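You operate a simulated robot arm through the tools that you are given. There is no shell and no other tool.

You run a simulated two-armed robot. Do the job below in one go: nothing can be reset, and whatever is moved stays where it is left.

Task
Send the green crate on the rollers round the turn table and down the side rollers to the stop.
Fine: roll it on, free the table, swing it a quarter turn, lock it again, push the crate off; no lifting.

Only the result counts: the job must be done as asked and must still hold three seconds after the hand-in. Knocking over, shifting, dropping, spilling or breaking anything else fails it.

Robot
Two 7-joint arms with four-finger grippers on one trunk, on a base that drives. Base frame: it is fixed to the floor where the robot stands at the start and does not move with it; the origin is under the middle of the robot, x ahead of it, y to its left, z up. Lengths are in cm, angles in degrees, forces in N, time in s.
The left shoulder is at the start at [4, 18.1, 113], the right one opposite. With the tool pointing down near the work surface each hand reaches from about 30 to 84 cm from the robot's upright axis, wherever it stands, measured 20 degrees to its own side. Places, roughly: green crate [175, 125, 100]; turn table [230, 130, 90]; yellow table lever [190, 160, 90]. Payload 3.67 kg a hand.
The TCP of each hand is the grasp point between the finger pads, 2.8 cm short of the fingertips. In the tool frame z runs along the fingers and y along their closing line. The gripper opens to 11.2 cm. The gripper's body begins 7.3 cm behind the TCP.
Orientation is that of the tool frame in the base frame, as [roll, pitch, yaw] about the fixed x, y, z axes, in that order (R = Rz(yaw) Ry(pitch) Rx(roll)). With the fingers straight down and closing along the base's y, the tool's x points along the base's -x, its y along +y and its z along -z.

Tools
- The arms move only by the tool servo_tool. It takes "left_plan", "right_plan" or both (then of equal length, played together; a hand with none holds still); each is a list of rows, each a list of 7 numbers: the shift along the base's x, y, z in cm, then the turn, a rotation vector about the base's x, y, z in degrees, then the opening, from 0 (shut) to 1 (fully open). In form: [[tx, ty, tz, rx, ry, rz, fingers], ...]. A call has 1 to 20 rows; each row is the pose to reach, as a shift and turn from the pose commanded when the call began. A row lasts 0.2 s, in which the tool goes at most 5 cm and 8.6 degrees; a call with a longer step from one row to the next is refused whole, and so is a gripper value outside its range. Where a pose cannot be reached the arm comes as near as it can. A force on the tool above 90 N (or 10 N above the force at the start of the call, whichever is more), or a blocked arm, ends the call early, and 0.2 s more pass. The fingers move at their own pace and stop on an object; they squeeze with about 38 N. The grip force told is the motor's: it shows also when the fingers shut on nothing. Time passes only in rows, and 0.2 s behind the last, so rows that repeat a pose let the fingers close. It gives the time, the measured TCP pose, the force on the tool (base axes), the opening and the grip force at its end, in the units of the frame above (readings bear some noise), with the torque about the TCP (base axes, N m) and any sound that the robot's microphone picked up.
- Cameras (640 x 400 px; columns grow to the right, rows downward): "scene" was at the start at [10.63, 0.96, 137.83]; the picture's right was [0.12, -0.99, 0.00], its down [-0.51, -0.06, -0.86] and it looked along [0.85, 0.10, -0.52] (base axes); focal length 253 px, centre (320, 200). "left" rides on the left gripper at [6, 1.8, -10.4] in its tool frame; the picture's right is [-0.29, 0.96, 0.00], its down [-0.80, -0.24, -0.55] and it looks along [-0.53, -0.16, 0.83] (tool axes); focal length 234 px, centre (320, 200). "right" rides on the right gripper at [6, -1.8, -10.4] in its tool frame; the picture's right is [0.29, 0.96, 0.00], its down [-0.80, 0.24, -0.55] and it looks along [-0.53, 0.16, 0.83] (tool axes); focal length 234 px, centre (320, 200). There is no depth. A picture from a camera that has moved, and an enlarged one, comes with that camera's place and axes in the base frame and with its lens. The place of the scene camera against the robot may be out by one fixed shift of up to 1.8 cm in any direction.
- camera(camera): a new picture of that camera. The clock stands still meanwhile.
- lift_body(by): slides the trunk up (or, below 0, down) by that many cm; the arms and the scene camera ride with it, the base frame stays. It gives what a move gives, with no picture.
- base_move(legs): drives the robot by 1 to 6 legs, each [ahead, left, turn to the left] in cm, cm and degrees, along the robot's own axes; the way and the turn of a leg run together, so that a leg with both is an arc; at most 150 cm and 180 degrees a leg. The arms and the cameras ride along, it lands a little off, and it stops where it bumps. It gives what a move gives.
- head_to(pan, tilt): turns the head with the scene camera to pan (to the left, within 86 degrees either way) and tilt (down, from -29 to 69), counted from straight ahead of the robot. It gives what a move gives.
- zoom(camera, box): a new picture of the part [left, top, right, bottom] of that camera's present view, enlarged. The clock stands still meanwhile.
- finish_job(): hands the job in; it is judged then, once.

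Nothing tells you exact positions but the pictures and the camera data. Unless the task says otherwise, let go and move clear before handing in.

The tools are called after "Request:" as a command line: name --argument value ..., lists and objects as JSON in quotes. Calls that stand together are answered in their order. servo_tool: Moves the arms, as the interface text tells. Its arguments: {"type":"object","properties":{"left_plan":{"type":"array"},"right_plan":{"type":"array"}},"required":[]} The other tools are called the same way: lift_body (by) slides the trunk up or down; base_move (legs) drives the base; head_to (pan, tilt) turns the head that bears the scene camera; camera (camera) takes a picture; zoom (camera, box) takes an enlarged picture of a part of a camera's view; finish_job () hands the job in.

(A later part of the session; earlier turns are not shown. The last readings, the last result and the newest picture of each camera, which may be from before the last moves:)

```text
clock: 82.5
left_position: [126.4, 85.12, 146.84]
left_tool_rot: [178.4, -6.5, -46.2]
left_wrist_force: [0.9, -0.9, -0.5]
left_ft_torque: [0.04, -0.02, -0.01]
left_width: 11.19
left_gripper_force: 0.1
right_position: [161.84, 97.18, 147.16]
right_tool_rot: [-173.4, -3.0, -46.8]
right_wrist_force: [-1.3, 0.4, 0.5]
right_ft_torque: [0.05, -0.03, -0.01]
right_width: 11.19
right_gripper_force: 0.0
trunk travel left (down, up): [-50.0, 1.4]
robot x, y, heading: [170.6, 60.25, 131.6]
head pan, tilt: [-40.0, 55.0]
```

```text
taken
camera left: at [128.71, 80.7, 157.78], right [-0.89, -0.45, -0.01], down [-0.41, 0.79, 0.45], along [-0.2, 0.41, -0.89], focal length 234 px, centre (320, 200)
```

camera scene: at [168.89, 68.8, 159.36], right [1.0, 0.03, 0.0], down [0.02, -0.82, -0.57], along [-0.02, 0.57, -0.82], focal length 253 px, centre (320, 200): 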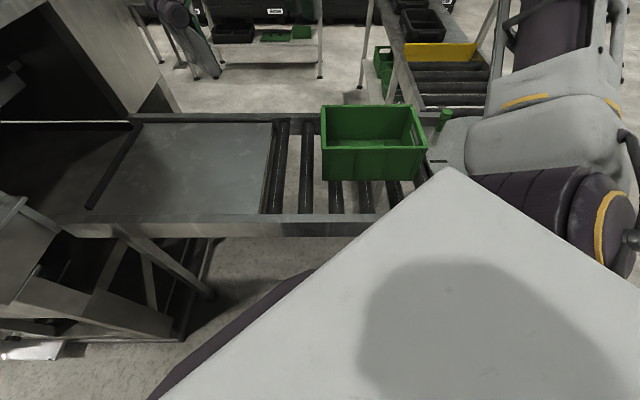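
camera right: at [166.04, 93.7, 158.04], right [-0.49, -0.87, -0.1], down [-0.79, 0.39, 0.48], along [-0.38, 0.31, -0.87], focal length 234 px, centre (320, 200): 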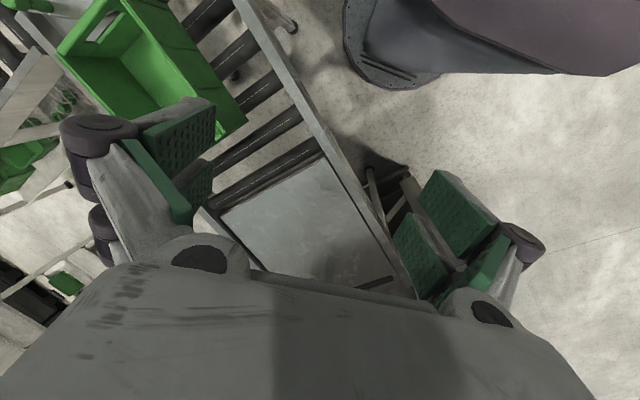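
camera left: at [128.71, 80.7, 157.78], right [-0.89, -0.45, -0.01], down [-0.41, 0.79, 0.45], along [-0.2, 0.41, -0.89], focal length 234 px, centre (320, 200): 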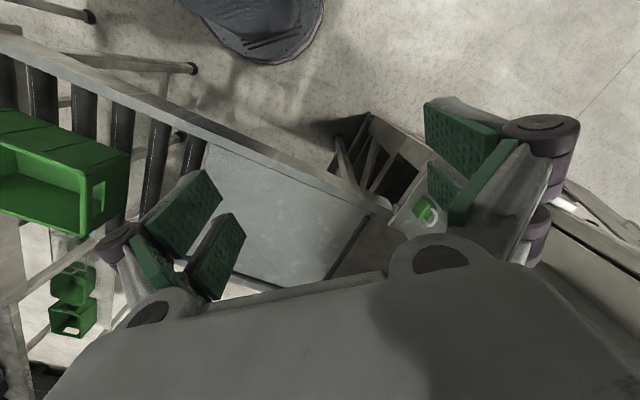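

The leg feet are at about (200, 110) and (257, 111), well clear of the base path, so I can go in to about (170, 80). After that I'll lower the trunk by 20 for reach.

Request:
base_move --legs '[[14.5, -13, 0]]'

Request:
lift_body --by -18

Request:
camera --camera "scene"

Request:
camera --camera "right"

```text
clock: 84.1
left_position: [126.17, 104.23, 146.96]
left_tool_rot: [178.7, -6.3, -46.1]
left_wrist_force: [0.6, -0.8, -0.2]
left_ft_torque: [0.07, 0.02, 0.01]
left_width: 11.21
left_gripper_force: 0.1
right_position: [161.6, 116.13, 147.39]
right_tool_rot: [-173.3, -2.9, -46.5]
right_wrist_force: [0.0, -1.1, 0.0]
right_ft_torque: [0.07, 0.0, -0.01]
right_width: 11.21
right_gripper_force: 0.1
trunk travel left (down, up): [-50.0, 1.4]
robot x, y, heading: [170.43, 80.09, 132.2]
head pan, tilt: [-40.0, 55.0]
```

```text
clock: 86.1
left_position: [126.12, 104.73, 128.87]
left_tool_rot: [178.5, -6.4, -46.0]
left_wrist_force: [-0.1, -0.3, -0.3]
left_ft_torque: [0.02, 0.0, -0.02]
left_width: 11.19
left_gripper_force: 0.0
right_position: [161.59, 116.87, 129.15]
right_tool_rot: [-173.2, -3.0, -46.6]
right_wrist_force: [-0.3, -0.5, 0.3]
right_ft_torque: [0.0, 0.04, -0.04]
right_width: 11.2
right_gripper_force: 0.1
trunk travel left (down, up): [-32.0, 19.4]
robot x, y, heading: [170.39, 79.54, 131.7]
head pan, tilt: [-40.0, 55.0]
```

```text
taken
camera scene: at [168.61, 88.36, 141.3], right [1.0, 0.03, 0.0], down [0.02, -0.82, -0.57], along [-0.02, 0.57, -0.82], focal length 253 px, centre (320, 200)
```

scene: 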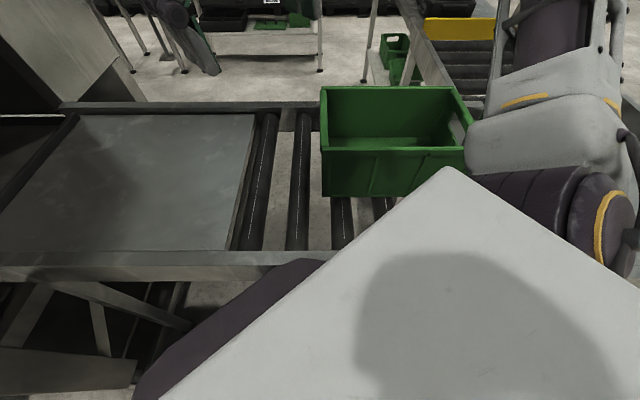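

```text
taken
camera right: at [165.73, 113.23, 139.98], right [-0.49, -0.87, -0.1], down [-0.79, 0.39, 0.48], along [-0.38, 0.31, -0.87], focal length 234 px, centre (320, 200)
```

right: 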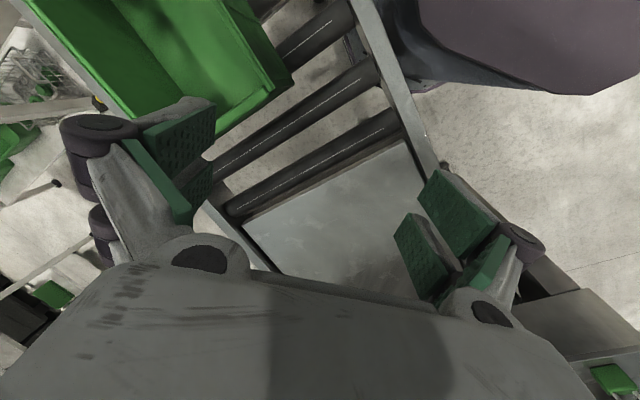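

I'm at (170, 80) with heading about 132 and the trunk lowered. Next I straighten the right tool to point straight down with its closing line along x and bring it over the crate's left end wall for a look.

Request:
servo_tool --right_plan '[[0, 0, 0, -2.5, 7, 0, 1], [0, 0, 0, -2.5, 7, 0, 1]]'

Request:
servo_tool --right_plan '[[-1, 1, 0, 0, 0, -7.3, 1], [-3, 2, 0, 0, 0, -14.6, 1], [-5, 3, 0, 0, 0, -21.9, 1], [-7, 4, 0, 0, 0, -29.2, 1], [-9, 5, 0, 0, 0, -36.5, 1], [-11, 6, 0, 0, 0, -43.4, 1], [-11, 6, 0, 0, 0, -43.4, 1]]'

Request:
camera --camera "right"

```text
clock: 86.7
left_position: [126.02, 104.48, 128.79]
left_tool_rot: [178.5, -6.5, -46.2]
left_wrist_force: [-0.8, -0.5, 0.9]
left_ft_torque: [-0.02, -0.02, 0.01]
left_width: 11.18
left_gripper_force: 0.0
right_position: [161.58, 116.74, 129.17]
right_tool_rot: [179.9, -0.1, -46.5]
right_wrist_force: [-0.5, 0.0, 0.0]
right_ft_torque: [0.01, 0.01, 0.0]
right_width: 11.21
right_gripper_force: 0.1
trunk travel left (down, up): [-32.0, 19.4]
robot x, y, heading: [170.66, 79.88, 131.7]
head pan, tilt: [-40.0, 55.0]
```

```text
clock: 88.3
left_position: [126.15, 104.78, 128.71]
left_tool_rot: [178.4, -6.4, -46.0]
left_wrist_force: [0.4, -0.5, 0.4]
left_ft_torque: [0.03, -0.02, -0.02]
left_width: 11.18
left_gripper_force: 0.1
right_position: [150.59, 122.71, 129.38]
right_tool_rot: [179.9, 0.0, -89.9]
right_wrist_force: [-0.3, -0.8, 0.9]
right_ft_torque: [-0.01, 0.06, 0.03]
right_width: 11.2
right_gripper_force: 0.0
trunk travel left (down, up): [-32.0, 19.4]
robot x, y, heading: [170.48, 79.52, 131.9]
head pan, tilt: [-40.0, 55.0]
```

```text
taken
camera right: at [152.49, 116.74, 139.68], right [-0.96, -0.29, 0.0], down [-0.24, 0.8, 0.55], along [-0.16, 0.53, -0.83], focal length 234 px, centre (320, 200)
```

right: 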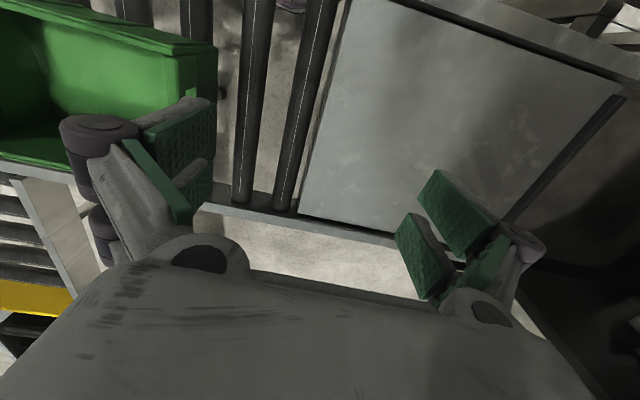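

The hand is square and the crate's left top edge is at x≈164, near side y≈120. I'll move over the middle of the left end wall and lower the open fingers so they straddle its rim.

Request:
servo_tool --right_plan '[[4, 2, 0, 0, 0, 0, 1], [8, 4.5, 0, 0, 0, 0, 1], [12, 7, 0, 0, 0, 0, 1], [14.6, 8.3, 0, 0, 0, 0, 1], [14.6, 8.3, -4, 0, 0, 0, 1], [14.6, 8.3, -8, 0, 0, 0, 1], [14.6, 8.3, -12, 0, 0, 0, 1], [14.6, 8.3, -12, 0, 0, 0, 1]]'

Request:
camera --camera "scene"

Request:
zoom --camera "scene" --box '[220, 40, 500, 215]'

Request:
camera --camera "right"

```text
clock: 90.1
left_position: [126.04, 104.64, 128.7]
left_tool_rot: [178.4, -6.6, -46.1]
left_wrist_force: [-0.1, -0.6, -0.1]
left_ft_torque: [0.04, -0.06, -0.01]
left_width: 11.21
left_gripper_force: 0.1
right_position: [165.23, 131.2, 117.02]
right_tool_rot: [180.0, 0.0, -89.9]
right_wrist_force: [-0.9, -0.1, 0.6]
right_ft_torque: [0.01, -0.02, 0.0]
right_width: 11.23
right_gripper_force: 0.0
trunk travel left (down, up): [-32.0, 19.4]
robot x, y, heading: [170.54, 79.6, 131.9]
head pan, tilt: [-40.0, 55.0]
```

```text
taken
camera scene: at [168.56, 88.37, 141.3], right [1.0, 0.03, 0.0], down [0.02, -0.82, -0.57], along [-0.02, 0.57, -0.82], focal length 253 px, centre (320, 200)
```

scene: 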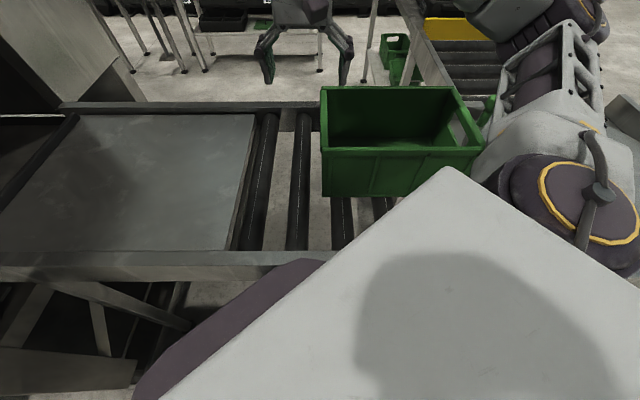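

```text
2.29 times, centred on (360, 128) of scene
camera zoom: at [168.56, 88.37, 141.3], right [1.0, 0.03, 0.0], down [0.02, -0.82, -0.57], along [-0.02, 0.57, -0.82], focal length 578 px, centre (229, 366)
```

zoom: 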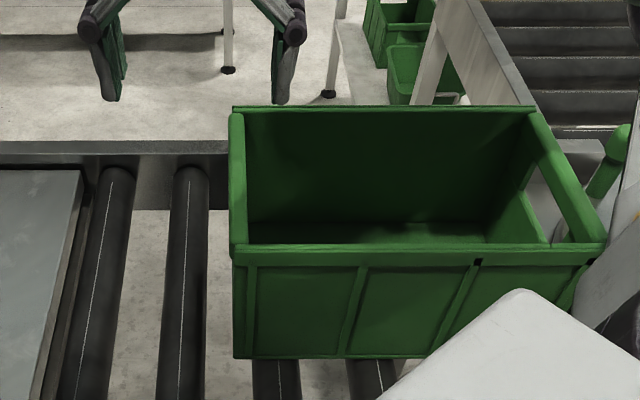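

```text
taken
camera right: at [167.11, 125.24, 127.42], right [-0.96, -0.29, 0.0], down [-0.24, 0.8, 0.55], along [-0.16, 0.53, -0.83], focal length 234 px, centre (320, 200)
```

right: 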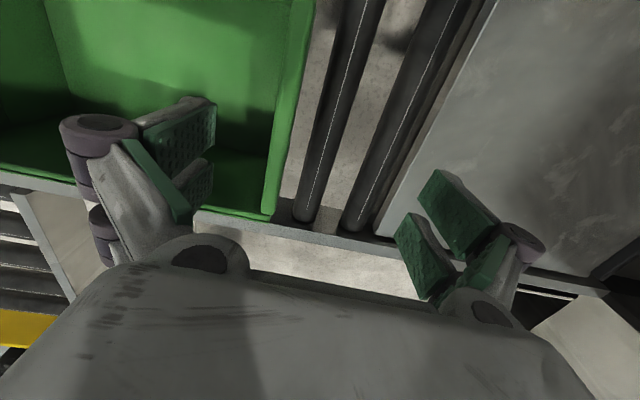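

The left wall's rim spans roughly x 166–168 and y 122–143, so the open fingers straddle it. I'll shift 1.6 cm in x, lower to z≈105.5 and close gently on the rim.

Request:
servo_tool --right_plan '[[1.6, 1.0, 0, 0, 0, 0, 1], [1.6, 1.0, -3, 0, 0, 0, 1], [1.6, 1.0, -6, 0, 0, 0, 1], [1.6, 1.0, -9, 0, 0, 0, 1], [1.6, 1.0, -11.5, 0, 0, 0, 1], [1.6, 1.0, -11.5, 0, 0, 0, 1]]'

Request:
zoom --camera "scene" --box '[220, 20, 500, 195]'

```text
clock: 91.5
left_position: [126.21, 104.7, 128.85]
left_tool_rot: [178.6, -6.5, -46.1]
left_wrist_force: [-0.4, 0.0, 0.0]
left_ft_torque: [0.0, 0.01, 0.01]
left_width: 11.21
left_gripper_force: 0.0
right_position: [166.88, 132.22, 105.48]
right_tool_rot: [179.9, 0.1, -89.9]
right_wrist_force: [-0.4, 0.1, 0.0]
right_ft_torque: [-0.01, 0.02, 0.05]
right_width: 11.19
right_gripper_force: 0.1
trunk travel left (down, up): [-32.0, 19.4]
robot x, y, heading: [170.66, 79.99, 131.4]
head pan, tilt: [-40.0, 55.0]
```

```text
2.29 times, centred on (360, 108) of scene
camera zoom: at [168.62, 88.31, 141.3], right [1.0, 0.03, 0.0], down [0.02, -0.82, -0.57], along [-0.02, 0.57, -0.82], focal length 578 px, centre (229, 411)
```

zoom: 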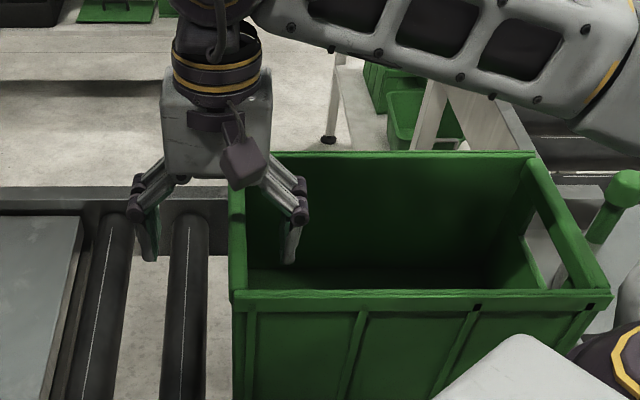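

The fingers are on either side of the rim. I'll close them now.

Request:
servo_tool --right_plan '[[0, 0, 0, 0, 0, 0, 0.5], [0, 0, 0, 0, 0, 0, 0.25], [0, 0, 0, 0, 0, 0, 0], [0, 0, 0, 0, 0, 0, 0], [0, 0, 0, 0, 0, 0, 0]]'

Request:
zoom --camera "scene" --box '[220, 20, 500, 195]'

```text
clock: 92.7
left_position: [126.19, 104.75, 128.79]
left_tool_rot: [178.5, -6.5, -46.1]
left_wrist_force: [0.1, -0.9, 0.0]
left_ft_torque: [0.01, -0.01, 0.02]
left_width: 11.2
left_gripper_force: 0.0
right_position: [166.87, 132.25, 105.46]
right_tool_rot: [179.9, 0.1, -89.7]
right_wrist_force: [-0.6, 1.7, -0.5]
right_ft_torque: [0.18, -0.02, 0.11]
right_width: 1.47
right_gripper_force: 38.0
trunk travel left (down, up): [-32.0, 19.4]
robot x, y, heading: [170.95, 79.66, 131.6]
head pan, tilt: [-40.0, 55.0]
```

```text
2.29 times, centred on (360, 108) of scene
camera zoom: at [168.6, 88.36, 141.3], right [1.0, 0.03, 0.0], down [0.02, -0.82, -0.57], along [-0.02, 0.57, -0.82], focal length 578 px, centre (229, 411)
```

zoom: 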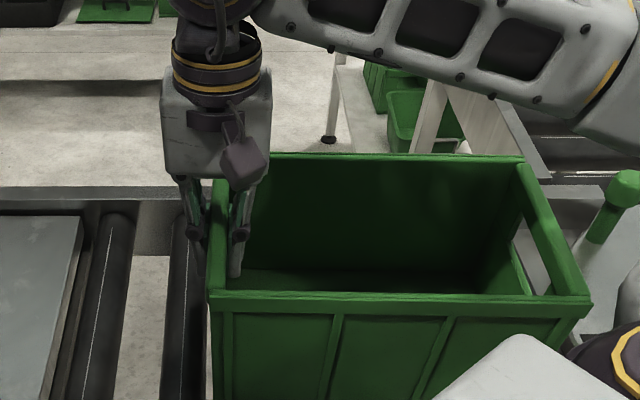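

The rim is held (1.5 cm thick) and the crate moved only about a centimetre. I fit the disc centre at about (230.1, 132.8), so the hand should go about 48 cm in +x; I'll roll the crate halfway first.

Request:
servo_tool --right_plan '[[1, 0, 0, 0, 0, 0, 0], [3, 0, 0, 0, 0, 0, 0], [5.5, 0, 0, 0, 0, 0, 0], [8, 0, 0, 0, 0, 0, 0], [10.5, 0, 0, 0, 0, 0, 0], [13, 0, 0, 0, 0, 0, 0], [15.5, 0, 0, 0, 0, 0, 0], [18, 0, 0, 0, 0, 0, 0], [20, 0, 0, 0, 0, 0, 0], [20, 0, 0, 0, 0, 0, 0]]'

Request:
camera --camera "scene"

```text
clock: 94.9
left_position: [126.05, 104.69, 128.79]
left_tool_rot: [178.5, -6.5, -46.1]
left_wrist_force: [-0.1, 0.7, 0.1]
left_ft_torque: [0.0, -0.01, -0.01]
left_width: 11.22
left_gripper_force: 0.0
right_position: [186.9, 132.02, 105.48]
right_tool_rot: [179.9, -0.1, -89.9]
right_wrist_force: [-0.5, -1.2, 0.3]
right_ft_torque: [0.16, -0.11, -0.29]
right_width: 1.43
right_gripper_force: 38.0
trunk travel left (down, up): [-32.0, 19.4]
robot x, y, heading: [169.95, 79.95, 131.7]
head pan, tilt: [-40.0, 55.0]
```

```text
taken
camera scene: at [168.6, 88.36, 141.3], right [1.0, 0.03, 0.0], down [0.02, -0.82, -0.57], along [-0.02, 0.57, -0.82], focal length 253 px, centre (320, 200)
```

scene: 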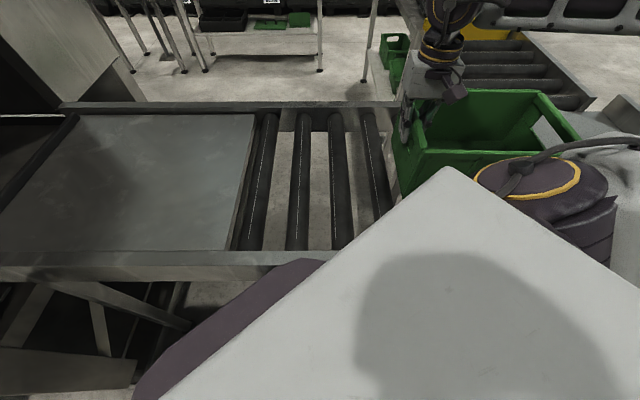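

The crate rolls smoothly with almost no force. I'll go on another 28 cm to centre it on the disc.

Request:
servo_tool --right_plan '[[1, 0, 0, 0, 0, 0, 0], [3, 0, 0, 0, 0, 0, 0], [5.5, 0, 0, 0, 0, 0, 0], [8, 0, 0, 0, 0, 0, 0], [10.5, 0, 0, 0, 0, 0, 0], [13, 0, 0, 0, 0, 0, 0], [15.5, 0, 0, 0, 0, 0, 0], [18, 0, 0, 0, 0, 0, 0], [20.5, 0, 0, 0, 0, 0, 0], [23, 0, 0, 0, 0, 0, 0], [25, 0, 0, 0, 0, 0, 0], [27, 0, 0, 0, 0, 0, 0], [28.2, 0, 0, 0, 0, 0, 0], [28.2, 0, 0, 0, 0, 0, 0]]'

Request:
head_to --pan -70 --tilt 45

Request:
camera --camera "scene"

Request:
camera --camera "right"

```text
clock: 97.9
left_position: [126.08, 104.62, 128.79]
left_tool_rot: [178.5, -6.5, -46.1]
left_wrist_force: [0.3, -0.1, -0.1]
left_ft_torque: [-0.03, 0.0, 0.03]
left_width: 11.2
left_gripper_force: 0.1
right_position: [214.9, 132.0, 105.46]
right_tool_rot: [179.9, -0.1, -89.9]
right_wrist_force: [-0.3, -0.5, 0.5]
right_ft_torque: [-0.04, -0.05, -0.07]
right_width: 1.42
right_gripper_force: 38.5
trunk travel left (down, up): [-32.0, 19.4]
robot x, y, heading: [170.79, 79.64, 131.5]
head pan, tilt: [-40.0, 55.0]
```

```text
clock: 98.8
left_position: [126.16, 104.62, 128.9]
left_tool_rot: [178.6, -6.4, -46.1]
left_wrist_force: [-0.1, 0.5, -1.5]
left_ft_torque: [0.0, -0.02, 0.03]
left_width: 11.18
left_gripper_force: 0.0
right_position: [214.98, 131.98, 105.62]
right_tool_rot: [179.9, 0.0, -89.8]
right_wrist_force: [0.5, -0.1, 0.1]
right_ft_torque: [-0.18, 0.02, -0.06]
right_width: 1.45
right_gripper_force: 37.8
trunk travel left (down, up): [-32.0, 19.4]
robot x, y, heading: [170.52, 79.91, 131.5]
head pan, tilt: [-70.0, 45.0]
```

```text
taken
camera scene: at [172.7, 88.29, 142.64], right [0.88, -0.47, 0.0], down [-0.33, -0.62, -0.71], along [0.33, 0.62, -0.71], focal length 253 px, centre (320, 200)
```

scene: 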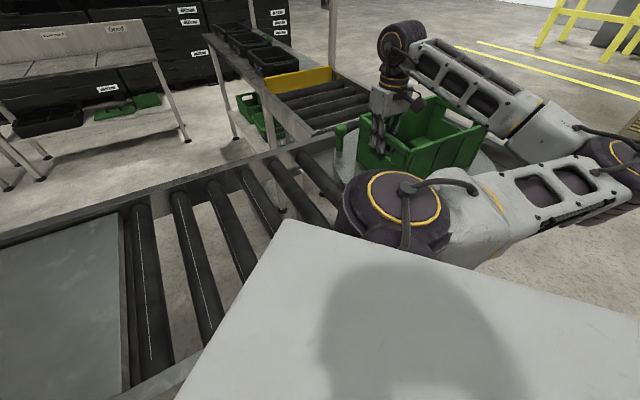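

```text
taken
camera right: at [216.85, 126.02, 115.93], right [-0.96, -0.29, 0.0], down [-0.24, 0.8, 0.55], along [-0.16, 0.53, -0.83], focal length 234 px, centre (320, 200)
```

right: 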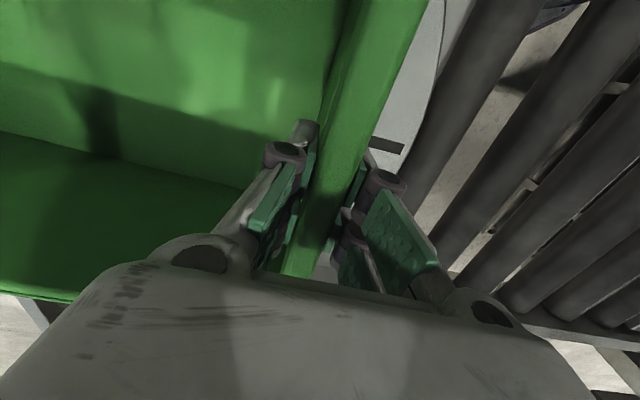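

The crate is on the disc, centred to about half a centimetre. I'll let go, lift the hand clear and go over to look at the lever from above.

Request:
servo_tool --right_plan '[[0, 0, 0, 0, 0, 0, 0.2], [0, 0, 0, 0, 0, 0, 0.4], [0, 0, 0, 0, 0, 0, 0.5], [0, 0, 4, 0, 0, 0, 0.5], [0, 0, 8, 0, 0, 0, 0.5], [0, 0, 12, 0, 0, 0, 0.5], [0, 0, 16, 0, 0, 0, 0.5], [-4, 1, 16, 0, 0, 0, 0.5], [-8.5, 2, 16, 0, 0, 0, 0.5], [-13, 3, 16, 0, 0, 0, 0.5], [-17.5, 4, 16, 0, 0, 0, 0.5], [-22, 6, 16, 0, 0, 0, 0.5], [-26, 8, 14, 0, 0, 0, 0.5], [-27, 8, 14, 0, 0, 0, 0.5], [-27, 8, 14, 0, 0, 0, 0.5]]'

Request:
camera --camera "right"

Request:
camera --camera "scene"

```text
clock: 102.0
left_position: [126.19, 104.74, 128.87]
left_tool_rot: [178.6, -6.5, -46.1]
left_wrist_force: [0.5, -0.5, 0.3]
left_ft_torque: [-0.01, 0.0, 0.01]
left_width: 11.21
left_gripper_force: 0.0
right_position: [187.74, 140.16, 119.8]
right_tool_rot: [179.8, -0.2, -90.0]
right_wrist_force: [0.1, -0.1, 0.1]
right_ft_torque: [0.02, -0.04, -0.02]
right_width: 5.6
right_gripper_force: 0.0
trunk travel left (down, up): [-32.0, 19.4]
robot x, y, heading: [170.53, 80.03, 131.8]
head pan, tilt: [-70.0, 45.0]
```

```text
taken
camera right: at [189.67, 134.13, 130.21], right [-0.96, -0.29, 0.0], down [-0.24, 0.8, 0.55], along [-0.16, 0.53, -0.83], focal length 234 px, centre (320, 200)
```

right: 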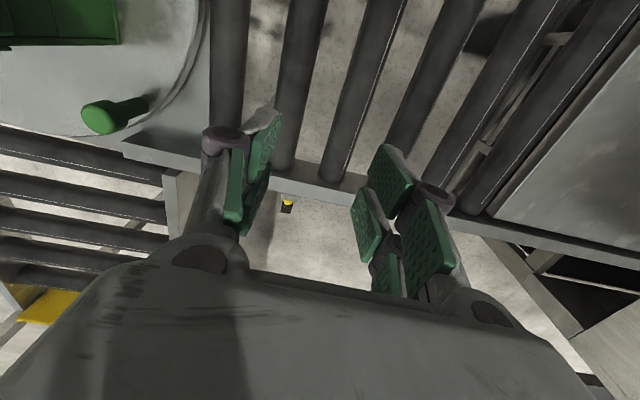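

```text
taken
camera scene: at [172.69, 88.3, 142.64], right [0.88, -0.47, 0.0], down [-0.33, -0.62, -0.71], along [0.34, 0.62, -0.71], focal length 253 px, centre (320, 200)
```

scene: 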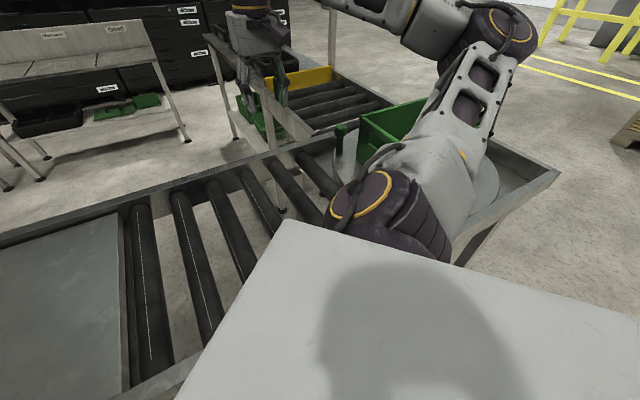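

Request:
zoom --camera "right" --box '[240, 170, 340, 232]'

```text
6.40 times, centred on (290, 201) of right
camera zoom: at [189.67, 134.13, 130.21], right [-0.96, -0.29, 0.0], down [-0.24, 0.8, 0.55], along [-0.16, 0.53, -0.83], focal length 1499 px, centre (512, 194)
```

zoom: 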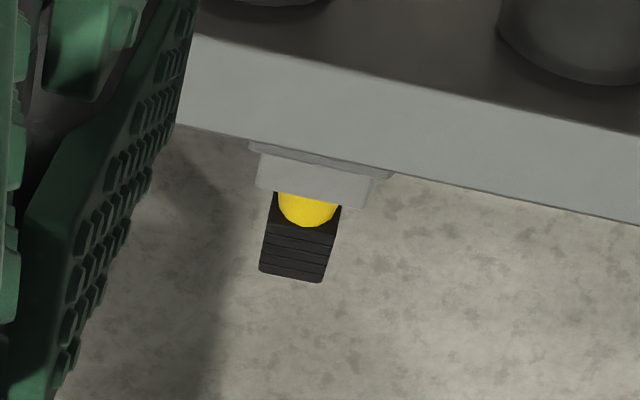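

The lever's grip is centred at x≈188.0, about (188, 166, 87), 2.4 cm wide. I'll go over it and lower the half-open fingers to straddle it.

Request:
servo_tool --right_plan '[[0.2, 4, -2, 0, 0, 0, 0.5], [0.2, 8.5, -4, 0, 0, 0, 0.5], [0.2, 13, -6, 0, 0, 0, 0.5], [0.2, 17.5, -8, 0, 0, 0, 0.5], [0.2, 22, -10, 0, 0, 0, 0.5], [0.2, 26, -12, 0, 0, 0, 0.5], [0.2, 26, -15, 0, 0, 0, 0.5], [0.2, 26, -18, 0, 0, 0, 0.5], [0.2, 26, -18, 0, 0, 0, 0.5]]'

Request:
camera --camera "right"

Request:
zoom --camera "scene" --box '[180, 40, 380, 165]'

```text
clock: 104.0
left_position: [126.05, 104.66, 128.7]
left_tool_rot: [178.5, -6.5, -46.1]
left_wrist_force: [-0.4, -0.3, -0.7]
left_ft_torque: [0.0, 0.0, 0.0]
left_width: 11.18
left_gripper_force: 0.0
right_position: [188.11, 165.74, 101.61]
right_tool_rot: [179.9, 0.0, -89.9]
right_wrist_force: [-0.5, -1.3, 0.3]
right_ft_torque: [0.02, -0.01, 0.02]
right_width: 5.62
right_gripper_force: 0.0
trunk travel left (down, up): [-32.0, 19.4]
robot x, y, heading: [170.52, 79.84, 131.5]
head pan, tilt: [-70.0, 45.0]
```

```text
taken
camera right: at [189.94, 159.76, 112.02], right [-0.96, -0.29, 0.0], down [-0.24, 0.8, 0.55], along [-0.16, 0.53, -0.83], focal length 234 px, centre (320, 200)
```

right: 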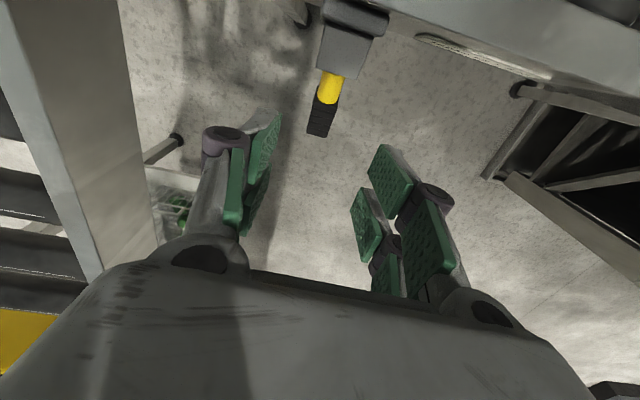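

```text
3.20 times, centred on (280, 102) of scene
camera zoom: at [172.67, 88.23, 142.65], right [0.88, -0.47, 0.0], down [-0.33, -0.62, -0.71], along [0.34, 0.62, -0.71], focal length 810 px, centre (448, 512)
```

zoom: 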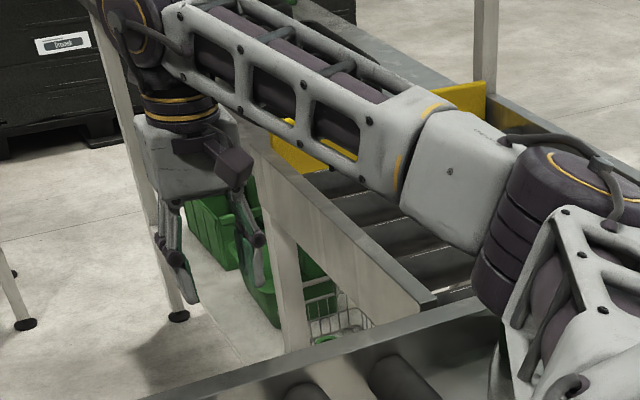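

The fingers sit either side of the grip at the right depth. I'll lower to z≈88 and close on it.

Request:
servo_tool --right_plan '[[0, 0.2, -3, 0, 0, 0, 0.5], [0, 0.2, -6, 0, 0, 0, 0.5], [0, 0.2, -9, 0, 0, 0, 0.5], [0, 0.2, -11.5, 0, 0, 0, 0.5], [0, 0.2, -13.5, 0, 0, 0, 0.5], [0, 0.2, -13.5, 0, 0, 0, 0.5]]'

Request:
camera --camera "right"

Request:
zoom --camera "scene" --box '[180, 60, 380, 185]'

```text
clock: 105.4
left_position: [126.16, 104.74, 128.89]
left_tool_rot: [178.5, -6.5, -46.2]
left_wrist_force: [0.6, 0.4, -0.3]
left_ft_torque: [-0.01, 0.02, -0.02]
left_width: 11.19
left_gripper_force: 0.1
right_position: [188.39, 166.12, 88.05]
right_tool_rot: [179.9, 0.0, -89.8]
right_wrist_force: [0.2, -1.2, -0.3]
right_ft_torque: [-0.03, 0.02, 0.0]
right_width: 5.59
right_gripper_force: 0.1
trunk travel left (down, up): [-32.0, 19.4]
robot x, y, heading: [170.51, 79.88, 131.7]
head pan, tilt: [-70.0, 45.0]
```

```text
taken
camera right: at [190.23, 160.15, 98.46], right [-0.96, -0.29, 0.0], down [-0.24, 0.8, 0.55], along [-0.16, 0.53, -0.83], focal length 234 px, centre (320, 200)
```

right: 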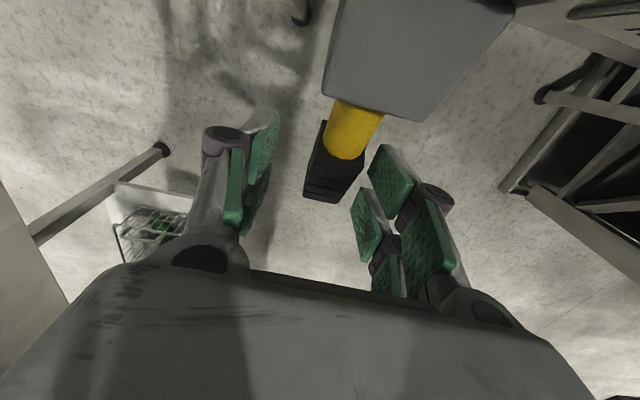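

```text
3.20 times, centred on (280, 122) of scene
camera zoom: at [172.67, 88.28, 142.64], right [0.88, -0.47, 0.0], down [-0.34, -0.62, -0.71], along [0.34, 0.62, -0.71], focal length 810 px, centre (448, 448)
```

zoom: 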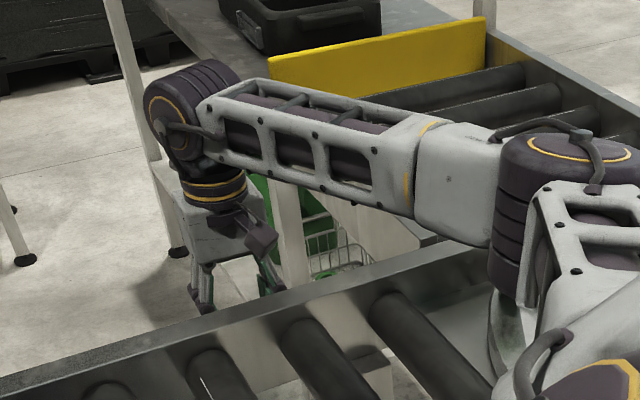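

The grip lies between the fingers with no contact force yet. I'll close on it.

Request:
servo_tool --right_plan '[[-0.2, 0, 0, 0, 0, 0, 0.35], [-0.2, 0, 0, 0, 0, 0, 0.2], [-0.2, 0, 0, 0, 0, 0, 0.1], [-0.2, 0, 0, 0, 0, 0, 0], [-0.2, 0, 0, 0, 0, 0, 0], [-0.2, 0, 0, 0, 0, 0, 0]]'

Request:
camera --camera "right"

```text
clock: 106.8
left_position: [126.05, 104.63, 128.74]
left_tool_rot: [178.5, -6.4, -46.1]
left_wrist_force: [-1.1, -0.3, -0.2]
left_ft_torque: [-0.03, -0.04, -0.01]
left_width: 11.21
left_gripper_force: 0.1
right_position: [187.86, 166.22, 88.08]
right_tool_rot: [179.7, -0.1, -89.6]
right_wrist_force: [-12.7, 0.9, -1.9]
right_ft_torque: [0.21, 0.92, 1.0]
right_width: 2.07
right_gripper_force: 45.4
trunk travel left (down, up): [-32.0, 19.4]
robot x, y, heading: [170.51, 79.62, 131.8]
head pan, tilt: [-70.0, 45.0]
```

```text
taken
camera right: at [189.75, 160.24, 98.49], right [-0.96, -0.29, 0.0], down [-0.24, 0.8, 0.55], along [-0.16, 0.53, -0.83], focal length 234 px, centre (320, 200)
```

right: 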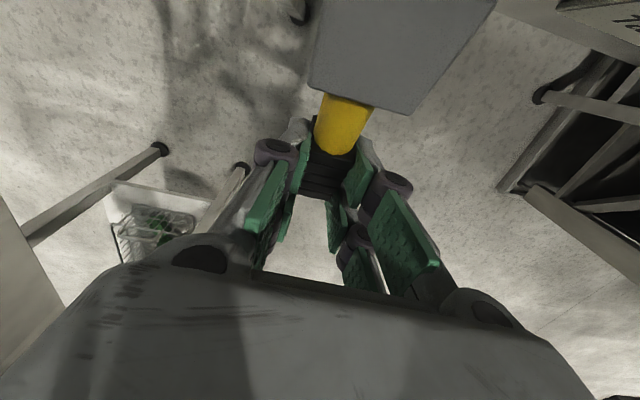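

The grip is held (2.1 cm). I'll ease the sideways load and raise the lever a little along its arc, watching the force.

Request:
servo_tool --right_plan '[[-0.3, 0, 0, 0, 0, 0, 0], [-0.4, 0.2, 0.6, 0, 0, 0, 0], [-0.4, 0.3, 1.2, 0, 0, 0, 0], [-0.4, 0.4, 1.8, 0, 0, 0, 0], [-0.4, 0.4, 1.8, 0, 0, 0, 0]]'

Request:
camera --camera "right"

```text
clock: 108.0
left_position: [126.14, 104.87, 128.84]
left_tool_rot: [178.3, -6.5, -46.1]
left_wrist_force: [0.0, -0.7, 0.0]
left_ft_torque: [0.02, 0.0, -0.01]
left_width: 11.19
left_gripper_force: 0.0
right_position: [187.84, 166.87, 89.67]
right_tool_rot: [180.0, -0.2, -90.0]
right_wrist_force: [7.4, 0.6, -21.5]
right_ft_torque: [1.31, 0.22, 0.79]
right_width: 2.08
right_gripper_force: 45.2
trunk travel left (down, up): [-32.0, 19.4]
robot x, y, heading: [170.6, 79.77, 131.5]
head pan, tilt: [-70.0, 45.0]
```

```text
taken
camera right: at [189.71, 160.81, 100.04], right [-0.96, -0.29, 0.0], down [-0.24, 0.8, 0.55], along [-0.16, 0.53, -0.83], focal length 234 px, centre (320, 200)
```

right: 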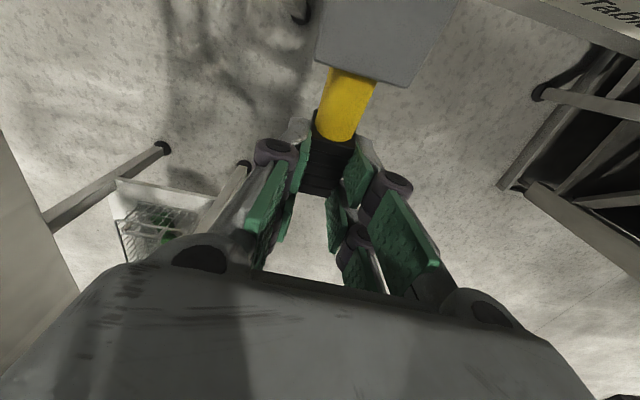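

The lever followed up by about 1.6 cm with some 20 N of resistance. There's a label near the rail that starts with "Tabl…"; I'll zoom in on it.

Request:
zoom --camera "right" --box '[540, 0, 640, 60]'

Request:
zoom --camera "right" --box '[260, 40, 420, 220]'

```text
6.40 times, centred on (590, 30) of right
camera zoom: at [189.71, 160.81, 100.04], right [-0.96, -0.29, 0.0], down [-0.24, 0.8, 0.55], along [-0.16, 0.53, -0.83], focal length 1499 px, centre (-1408, 1288)
```

zoom: 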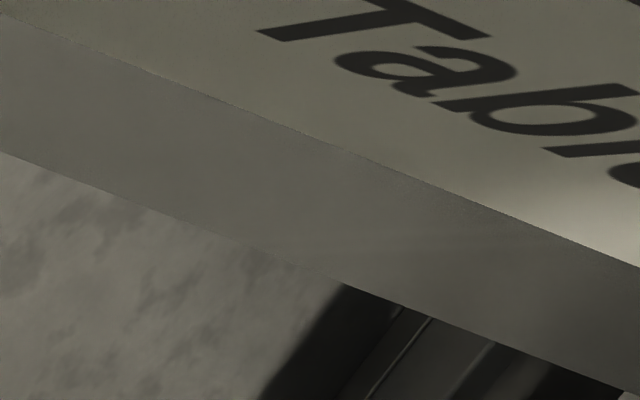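

```text
2.22 times, centred on (340, 130) of right
camera zoom: at [189.71, 160.81, 100.04], right [-0.96, -0.29, 0.0], down [-0.24, 0.8, 0.55], along [-0.16, 0.53, -0.83], focal length 520 px, centre (276, 356)
```

zoom: 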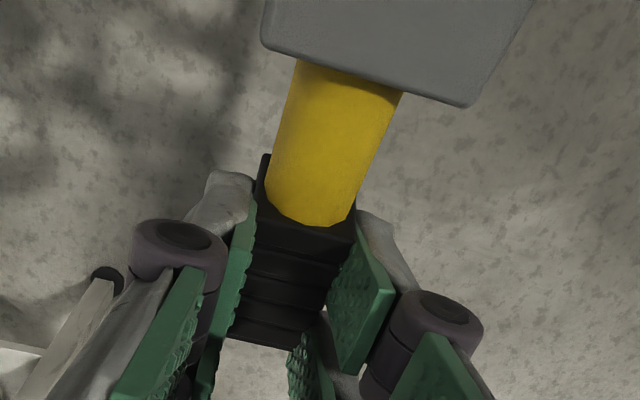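

The lever swings about a pivot near (y 160, z 91.6), now about 15° up from where it was. I'll keep raising it along the arc in small steps.

Request:
servo_tool --right_plan '[[0, 0.2, 0.7, 0, 0, 0, 0], [0, 0.4, 1.4, 0, 0, 0, 0], [0, 0.5, 2.1, 0, 0, 0, 0], [0, 0.4, 2.8, 0, 0, 0, 0], [0, 0.4, 2.8, 0, 0, 0, 0]]'

```text
clock: 109.2
left_position: [126.13, 104.75, 128.82]
left_tool_rot: [178.4, -6.5, -46.2]
left_wrist_force: [0.9, -0.4, 0.4]
left_ft_torque: [0.0, -0.01, -0.01]
left_width: 11.19
left_gripper_force: 0.0
right_position: [187.51, 167.14, 92.57]
right_tool_rot: [179.7, 0.0, -89.8]
right_wrist_force: [1.3, -0.1, -0.2]
right_ft_torque: [-0.01, 0.01, 0.03]
right_width: 0.01
right_gripper_force: 35.2
trunk travel left (down, up): [-32.0, 19.4]
robot x, y, heading: [170.57, 79.75, 131.7]
head pan, tilt: [-70.0, 45.0]
```

The fingers slipped off the grip (they are fully shut). I'll look at where the lever is now.

Request:
camera --camera "right"

Request:
zoom --camera "right" --box '[260, 40, 420, 220]'

```text
taken
camera right: at [189.3, 161.11, 102.91], right [-0.96, -0.29, 0.0], down [-0.24, 0.8, 0.55], along [-0.17, 0.53, -0.83], focal length 234 px, centre (320, 200)
```

right: 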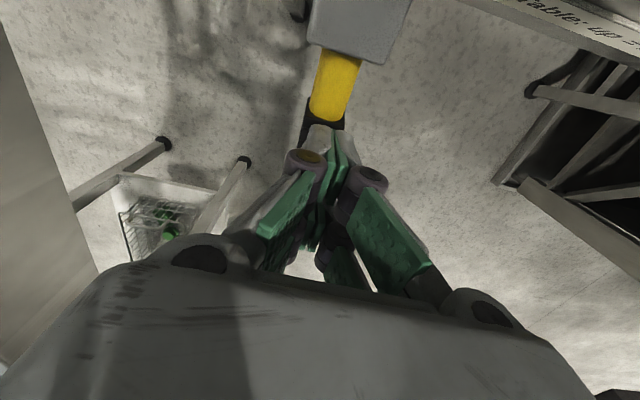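

```text
2.22 times, centred on (340, 130) of right
camera zoom: at [189.3, 161.11, 102.91], right [-0.96, -0.29, 0.0], down [-0.24, 0.8, 0.55], along [-0.17, 0.53, -0.83], focal length 520 px, centre (276, 356)
```

zoom: 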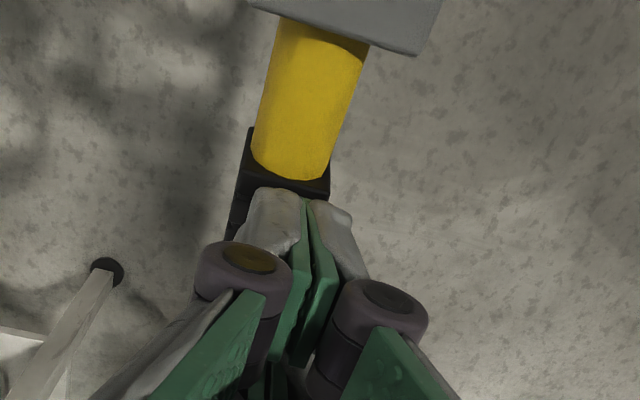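

The label reads "Table: up = …". I'll zoom in on it to read the rest.

Request:
zoom --camera "right" --box '[500, 0, 640, 80]'

```text
4.57 times, centred on (570, 40) of right
camera zoom: at [189.3, 161.11, 102.91], right [-0.96, -0.29, 0.0], down [-0.24, 0.8, 0.55], along [-0.17, 0.53, -0.83], focal length 1070 px, centre (-823, 931)
```

zoom: 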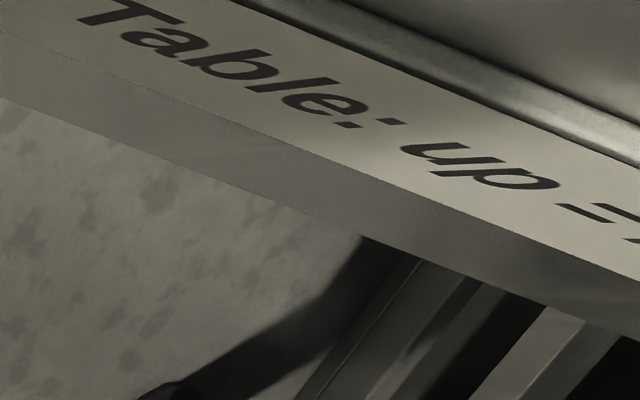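

The label continues past the frame, so I'll raise the hand straight up off the lever and shift toward −x to read it and see the lever's state.

Request:
servo_tool --right_plan '[[0, 0, 3, 0, 0, 0, 0], [0, 0, 6, 0, 0, 0, 0.2], [0, 0, 10, 0, 0, 0, 0.5], [-3, 1, 13, 0, 0, 0, 0.5], [-7, 2, 15, 0, 0, 0, 0.5], [-10, 2, 15, 0, 0, 0, 0.5], [-10, 2, 15, 0, 0, 0, 0.5]]'

Request:
camera --camera "right"

```text
clock: 110.8
left_position: [126.09, 104.65, 128.86]
left_tool_rot: [178.5, -6.5, -46.1]
left_wrist_force: [0.5, 1.0, 0.3]
left_ft_torque: [0.0, 0.03, 0.02]
left_width: 11.21
left_gripper_force: 0.0
right_position: [177.81, 168.71, 107.63]
right_tool_rot: [179.9, -0.1, -90.0]
right_wrist_force: [0.5, 0.1, 0.0]
right_ft_torque: [0.0, -0.01, -0.01]
right_width: 5.61
right_gripper_force: 0.1
trunk travel left (down, up): [-32.0, 19.4]
robot x, y, heading: [170.57, 79.75, 131.9]
head pan, tilt: [-70.0, 45.0]
```

```text
taken
camera right: at [179.65, 162.85, 118.02], right [-0.96, -0.29, 0.0], down [-0.24, 0.8, 0.55], along [-0.16, 0.53, -0.83], focal length 234 px, centre (320, 200)
```

right: 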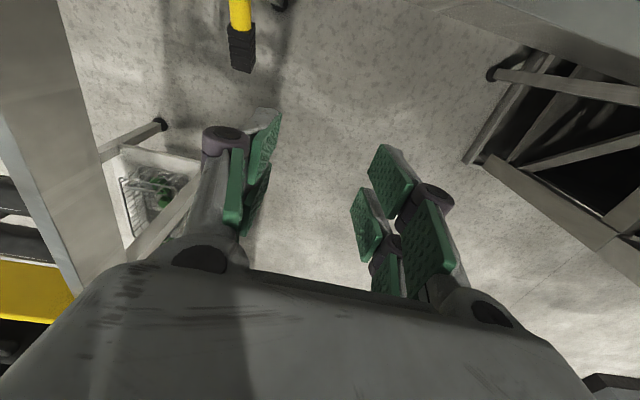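

From here the label is edge-on. I'll turn the right hand 45° and move it so its camera looks along the rail's outer face to read the label.

Request:
servo_tool --right_plan '[[2, 0, 0, 0, 0, 7.5, 0.3], [4, 0.3, 0, 0, 0, 15, 0.1], [6, 0.6, -1, 0, 0, 22.5, 0], [8, 1, -2, 0, 0, 30, 0], [10, 1.2, -3, 0, 0, 37.5, 0], [12.5, 1.3, -4, 0, 0, 45, 0], [12.5, 1.3, -4, 0, 0, 45, 0]]'

Request:
camera --camera "right"

```text
clock: 112.4
left_position: [125.62, 104.84, 128.66]
left_tool_rot: [178.6, -6.8, -46.1]
left_wrist_force: [-0.7, -0.2, -0.5]
left_ft_torque: [-0.02, -0.04, -0.03]
left_width: 11.18
left_gripper_force: 0.1
right_position: [180.56, 156.7, 102.5]
right_tool_rot: [-178.4, 0.3, -48.4]
right_wrist_force: [-0.3, -0.3, -0.8]
right_ft_torque: [-0.03, -0.04, 0.02]
right_width: 0.0
right_gripper_force: 35.8
right hand out of reach, approached as far as the arm can: row 3, 4, 5, 6, 7
trunk travel left (down, up): [-32.0, 19.4]
robot x, y, heading: [170.66, 79.31, 131.6]
head pan, tilt: [-70.0, 45.0]
```

```text
taken
camera right: at [185.76, 153.24, 112.91], right [-0.52, -0.85, -0.03], down [-0.72, 0.43, 0.55], along [-0.46, 0.31, -0.83], focal length 234 px, centre (320, 200)
```

right: 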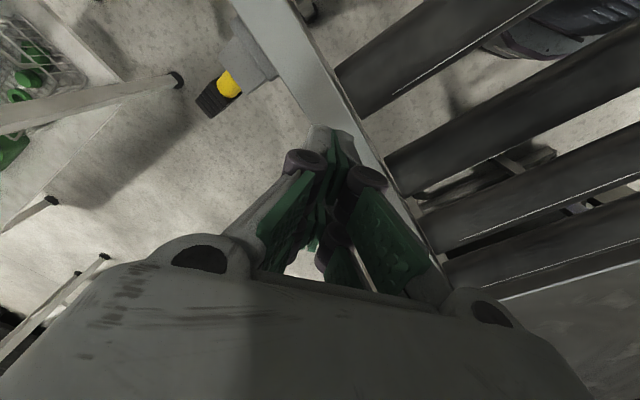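

The wrist can't turn that far while stretched, but I could see the lever: it fell back to its lower position, so it is spring-loaded and my side grip slipped. Next try: tilt the tool about 35° so one finger sits partly underneath the grip; first I turn the hand back square and up.

Request:
servo_tool --right_plan '[[0, 0, 3, 0, 0, -7, 0.2], [0, 1, 6, 0, 0, -14, 0.4], [0, 2, 8, 0, 0, -21, 0.5], [0, 3, 8, 0, 0, -28, 0.5], [0, 4, 8, 0, 0, -35, 0.5], [0, 5, 8, 0, 0, -41.6, 0.5], [0, 5, 8, 0, 0, -41.6, 0.5]]'

Request:
servo_tool --right_plan '[[0, 1, -1, 0, -7, 0, 0.55], [0, 2, -2, 0, -14, 0, 0.55], [0, 3, -3, 0, -21, 0, 0.55], [0, 4, -4, 0, -28, 0, 0.55], [0, 5, -5, 0, -35, 0, 0.55], [0, 5, -5, 0, -35, 0, 0.55]]'

Request:
camera --camera "right"

```text
clock: 114.0
left_position: [126.08, 104.66, 128.8]
left_tool_rot: [178.5, -6.5, -46.1]
left_wrist_force: [-0.1, 0.3, -1.4]
left_ft_torque: [0.03, 0.0, 0.0]
left_width: 11.17
left_gripper_force: 0.0
right_position: [181.01, 161.72, 110.67]
right_tool_rot: [-178.4, 0.3, -90.1]
right_wrist_force: [-0.9, -0.4, -0.4]
right_ft_torque: [0.01, -0.01, -0.02]
right_width: 5.61
right_gripper_force: 0.0
trunk travel left (down, up): [-32.0, 19.4]
robot x, y, heading: [170.55, 79.4, 131.8]
head pan, tilt: [-70.0, 45.0]
```

```text
clock: 115.4
left_position: [126.13, 104.67, 128.85]
left_tool_rot: [178.5, -6.4, -46.1]
left_wrist_force: [0.4, -1.2, 1.0]
left_ft_torque: [0.01, -0.01, -0.01]
left_width: 11.16
left_gripper_force: 0.0
right_position: [181.12, 166.64, 105.92]
right_tool_rot: [-143.4, 0.3, -89.8]
right_wrist_force: [0.2, 0.0, 1.2]
right_ft_torque: [-0.01, 0.03, 0.02]
right_width: 6.2
right_gripper_force: 0.2
trunk travel left (down, up): [-32.0, 19.4]
robot x, y, heading: [170.47, 79.69, 131.8]
head pan, tilt: [-70.0, 45.0]
```

```text
taken
camera right: at [176.44, 160.63, 115.3], right [-0.77, -0.29, -0.57], down [-0.52, 0.79, 0.31], along [0.37, 0.54, -0.76], focal length 234 px, centre (320, 200)
```

right: 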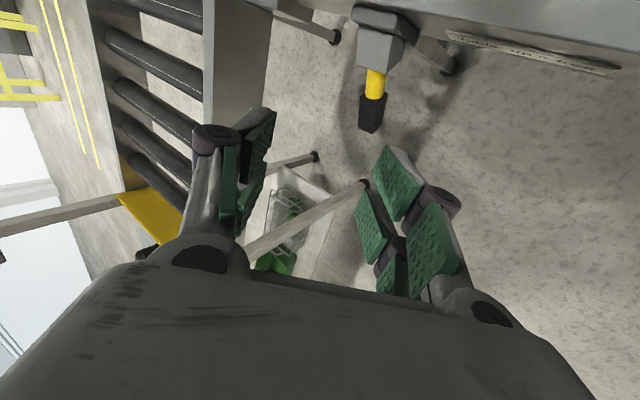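

The tilt works, and the label on the rail is in view at the top right. I'll zoom on the label and on the lever.

Request:
zoom --camera "right" --box '[440, 20, 630, 85]'

Request:
zoom --camera "right" --box '[330, 0, 430, 140]'

```text
3.37 times, centred on (535, 52) of right
camera zoom: at [176.44, 160.63, 115.3], right [-0.77, -0.29, -0.57], down [-0.52, 0.79, 0.31], along [0.37, 0.54, -0.76], focal length 789 px, centre (-404, 697)
```

zoom: 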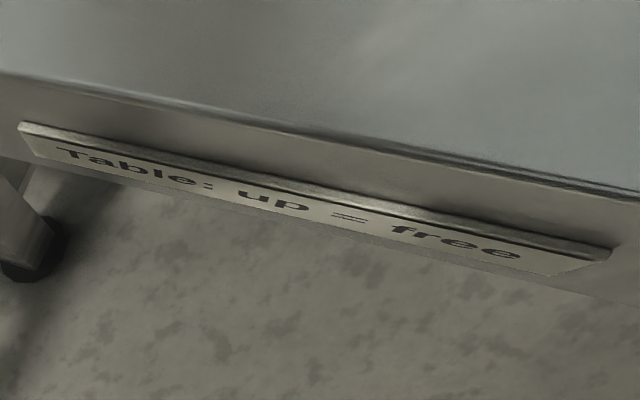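

```text
2.86 times, centred on (380, 70) of right
camera zoom: at [176.44, 160.63, 115.3], right [-0.77, -0.29, -0.57], down [-0.52, 0.79, 0.31], along [0.37, 0.54, -0.76], focal length 669 px, centre (149, 571)
```

zoom: 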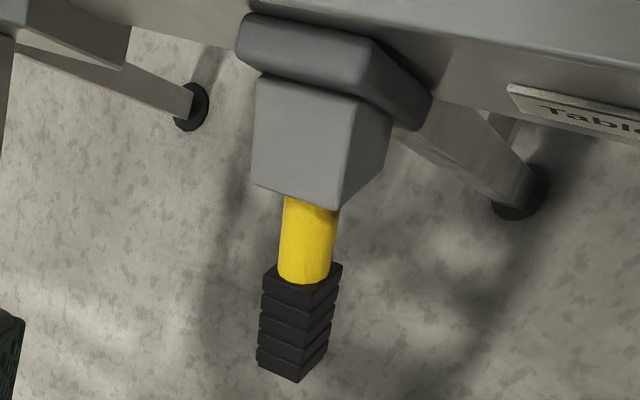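

It reads "Table: up = free", so the lever must go up. I'll now approach along the tilted tool axis and bring the fingers around the grip, one below-left and one above-right.

Request:
servo_tool --right_plan '[[0.4, 0.1, -3.5, 0, 0, 0, 0.55], [0.8, 0.2, -7, 0, 0, 0, 0.55], [1.2, 0.3, -10.2, 0, 0, 0, 0.55], [2.9, 0.3, -12.7, 0, 0, 0, 0.55], [4.6, 0.3, -15.1, 0, 0, 0, 0.55], [5.7, 0.3, -16.8, 0, 0, 0, 0.55], [6.6, 0.3, -18.2, 0, 0, 0, 0.55], [6.6, 0.3, -18.2, 0, 0, 0, 0.55]]'

Request:
camera --camera "right"

```text
clock: 117.2
left_position: [126.03, 104.56, 128.88]
left_tool_rot: [178.5, -6.6, -46.1]
left_wrist_force: [-0.5, -0.6, 0.8]
left_ft_torque: [0.0, -0.01, 0.0]
left_width: 11.21
left_gripper_force: 0.1
right_position: [187.33, 166.77, 87.66]
right_tool_rot: [-143.4, 0.3, -89.8]
right_wrist_force: [-0.6, 0.2, -0.9]
right_ft_torque: [0.0, 0.0, 0.0]
right_width: 6.16
right_gripper_force: 0.1
trunk travel left (down, up): [-32.0, 19.4]
robot x, y, heading: [170.68, 79.83, 131.7]
head pan, tilt: [-70.0, 45.0]
```

```text
taken
camera right: at [182.7, 160.81, 97.01], right [-0.77, -0.29, -0.57], down [-0.52, 0.79, 0.31], along [0.37, 0.54, -0.76], focal length 234 px, centre (320, 200)
```

right: 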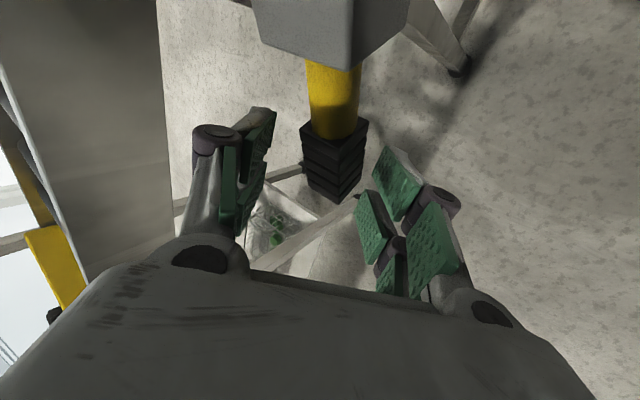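

The grip sits between the tilted fingers near its outer end. I'll close on it.

Request:
servo_tool --right_plan '[[0, -0.3, 0, 0, 0, 0, 0.4], [0, -0.3, 0, 0, 0, 0, 0.25], [0, -0.3, 0, 0, 0, 0, 0.1], [0, -0.3, 0, 0, 0, 0, 0], [0, -0.3, 0, 0, 0, 0, 0], [0, -0.3, 0, 0, 0, 0, 0]]'

Request:
camera --camera "right"

```text
clock: 118.6
left_position: [125.83, 104.71, 128.66]
left_tool_rot: [178.5, -6.6, -46.1]
left_wrist_force: [-0.2, 1.4, 0.1]
left_ft_torque: [0.01, 0.0, 0.0]
left_width: 11.19
left_gripper_force: 0.0
right_position: [186.93, 166.69, 87.49]
right_tool_rot: [-143.5, 0.2, -89.5]
right_wrist_force: [-23.3, 5.4, -6.5]
right_ft_torque: [0.07, 1.41, 1.9]
right_width: 3.1
right_gripper_force: 45.2
trunk travel left (down, up): [-32.0, 19.4]
robot x, y, heading: [170.22, 79.72, 131.6]
head pan, tilt: [-70.0, 45.0]
```

```text
taken
camera right: at [182.35, 160.68, 96.97], right [-0.77, -0.29, -0.57], down [-0.53, 0.79, 0.31], along [0.36, 0.54, -0.76], focal length 234 px, centre (320, 200)
```

right: 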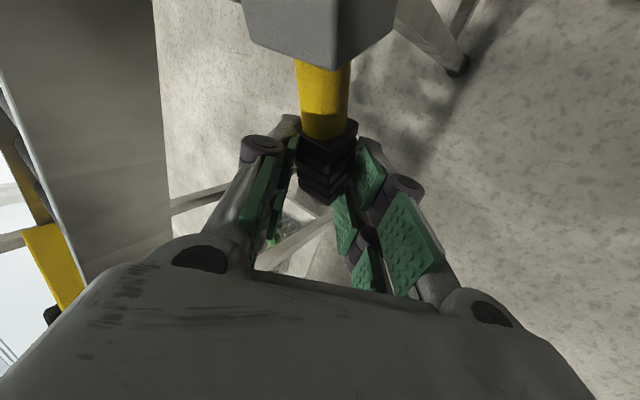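

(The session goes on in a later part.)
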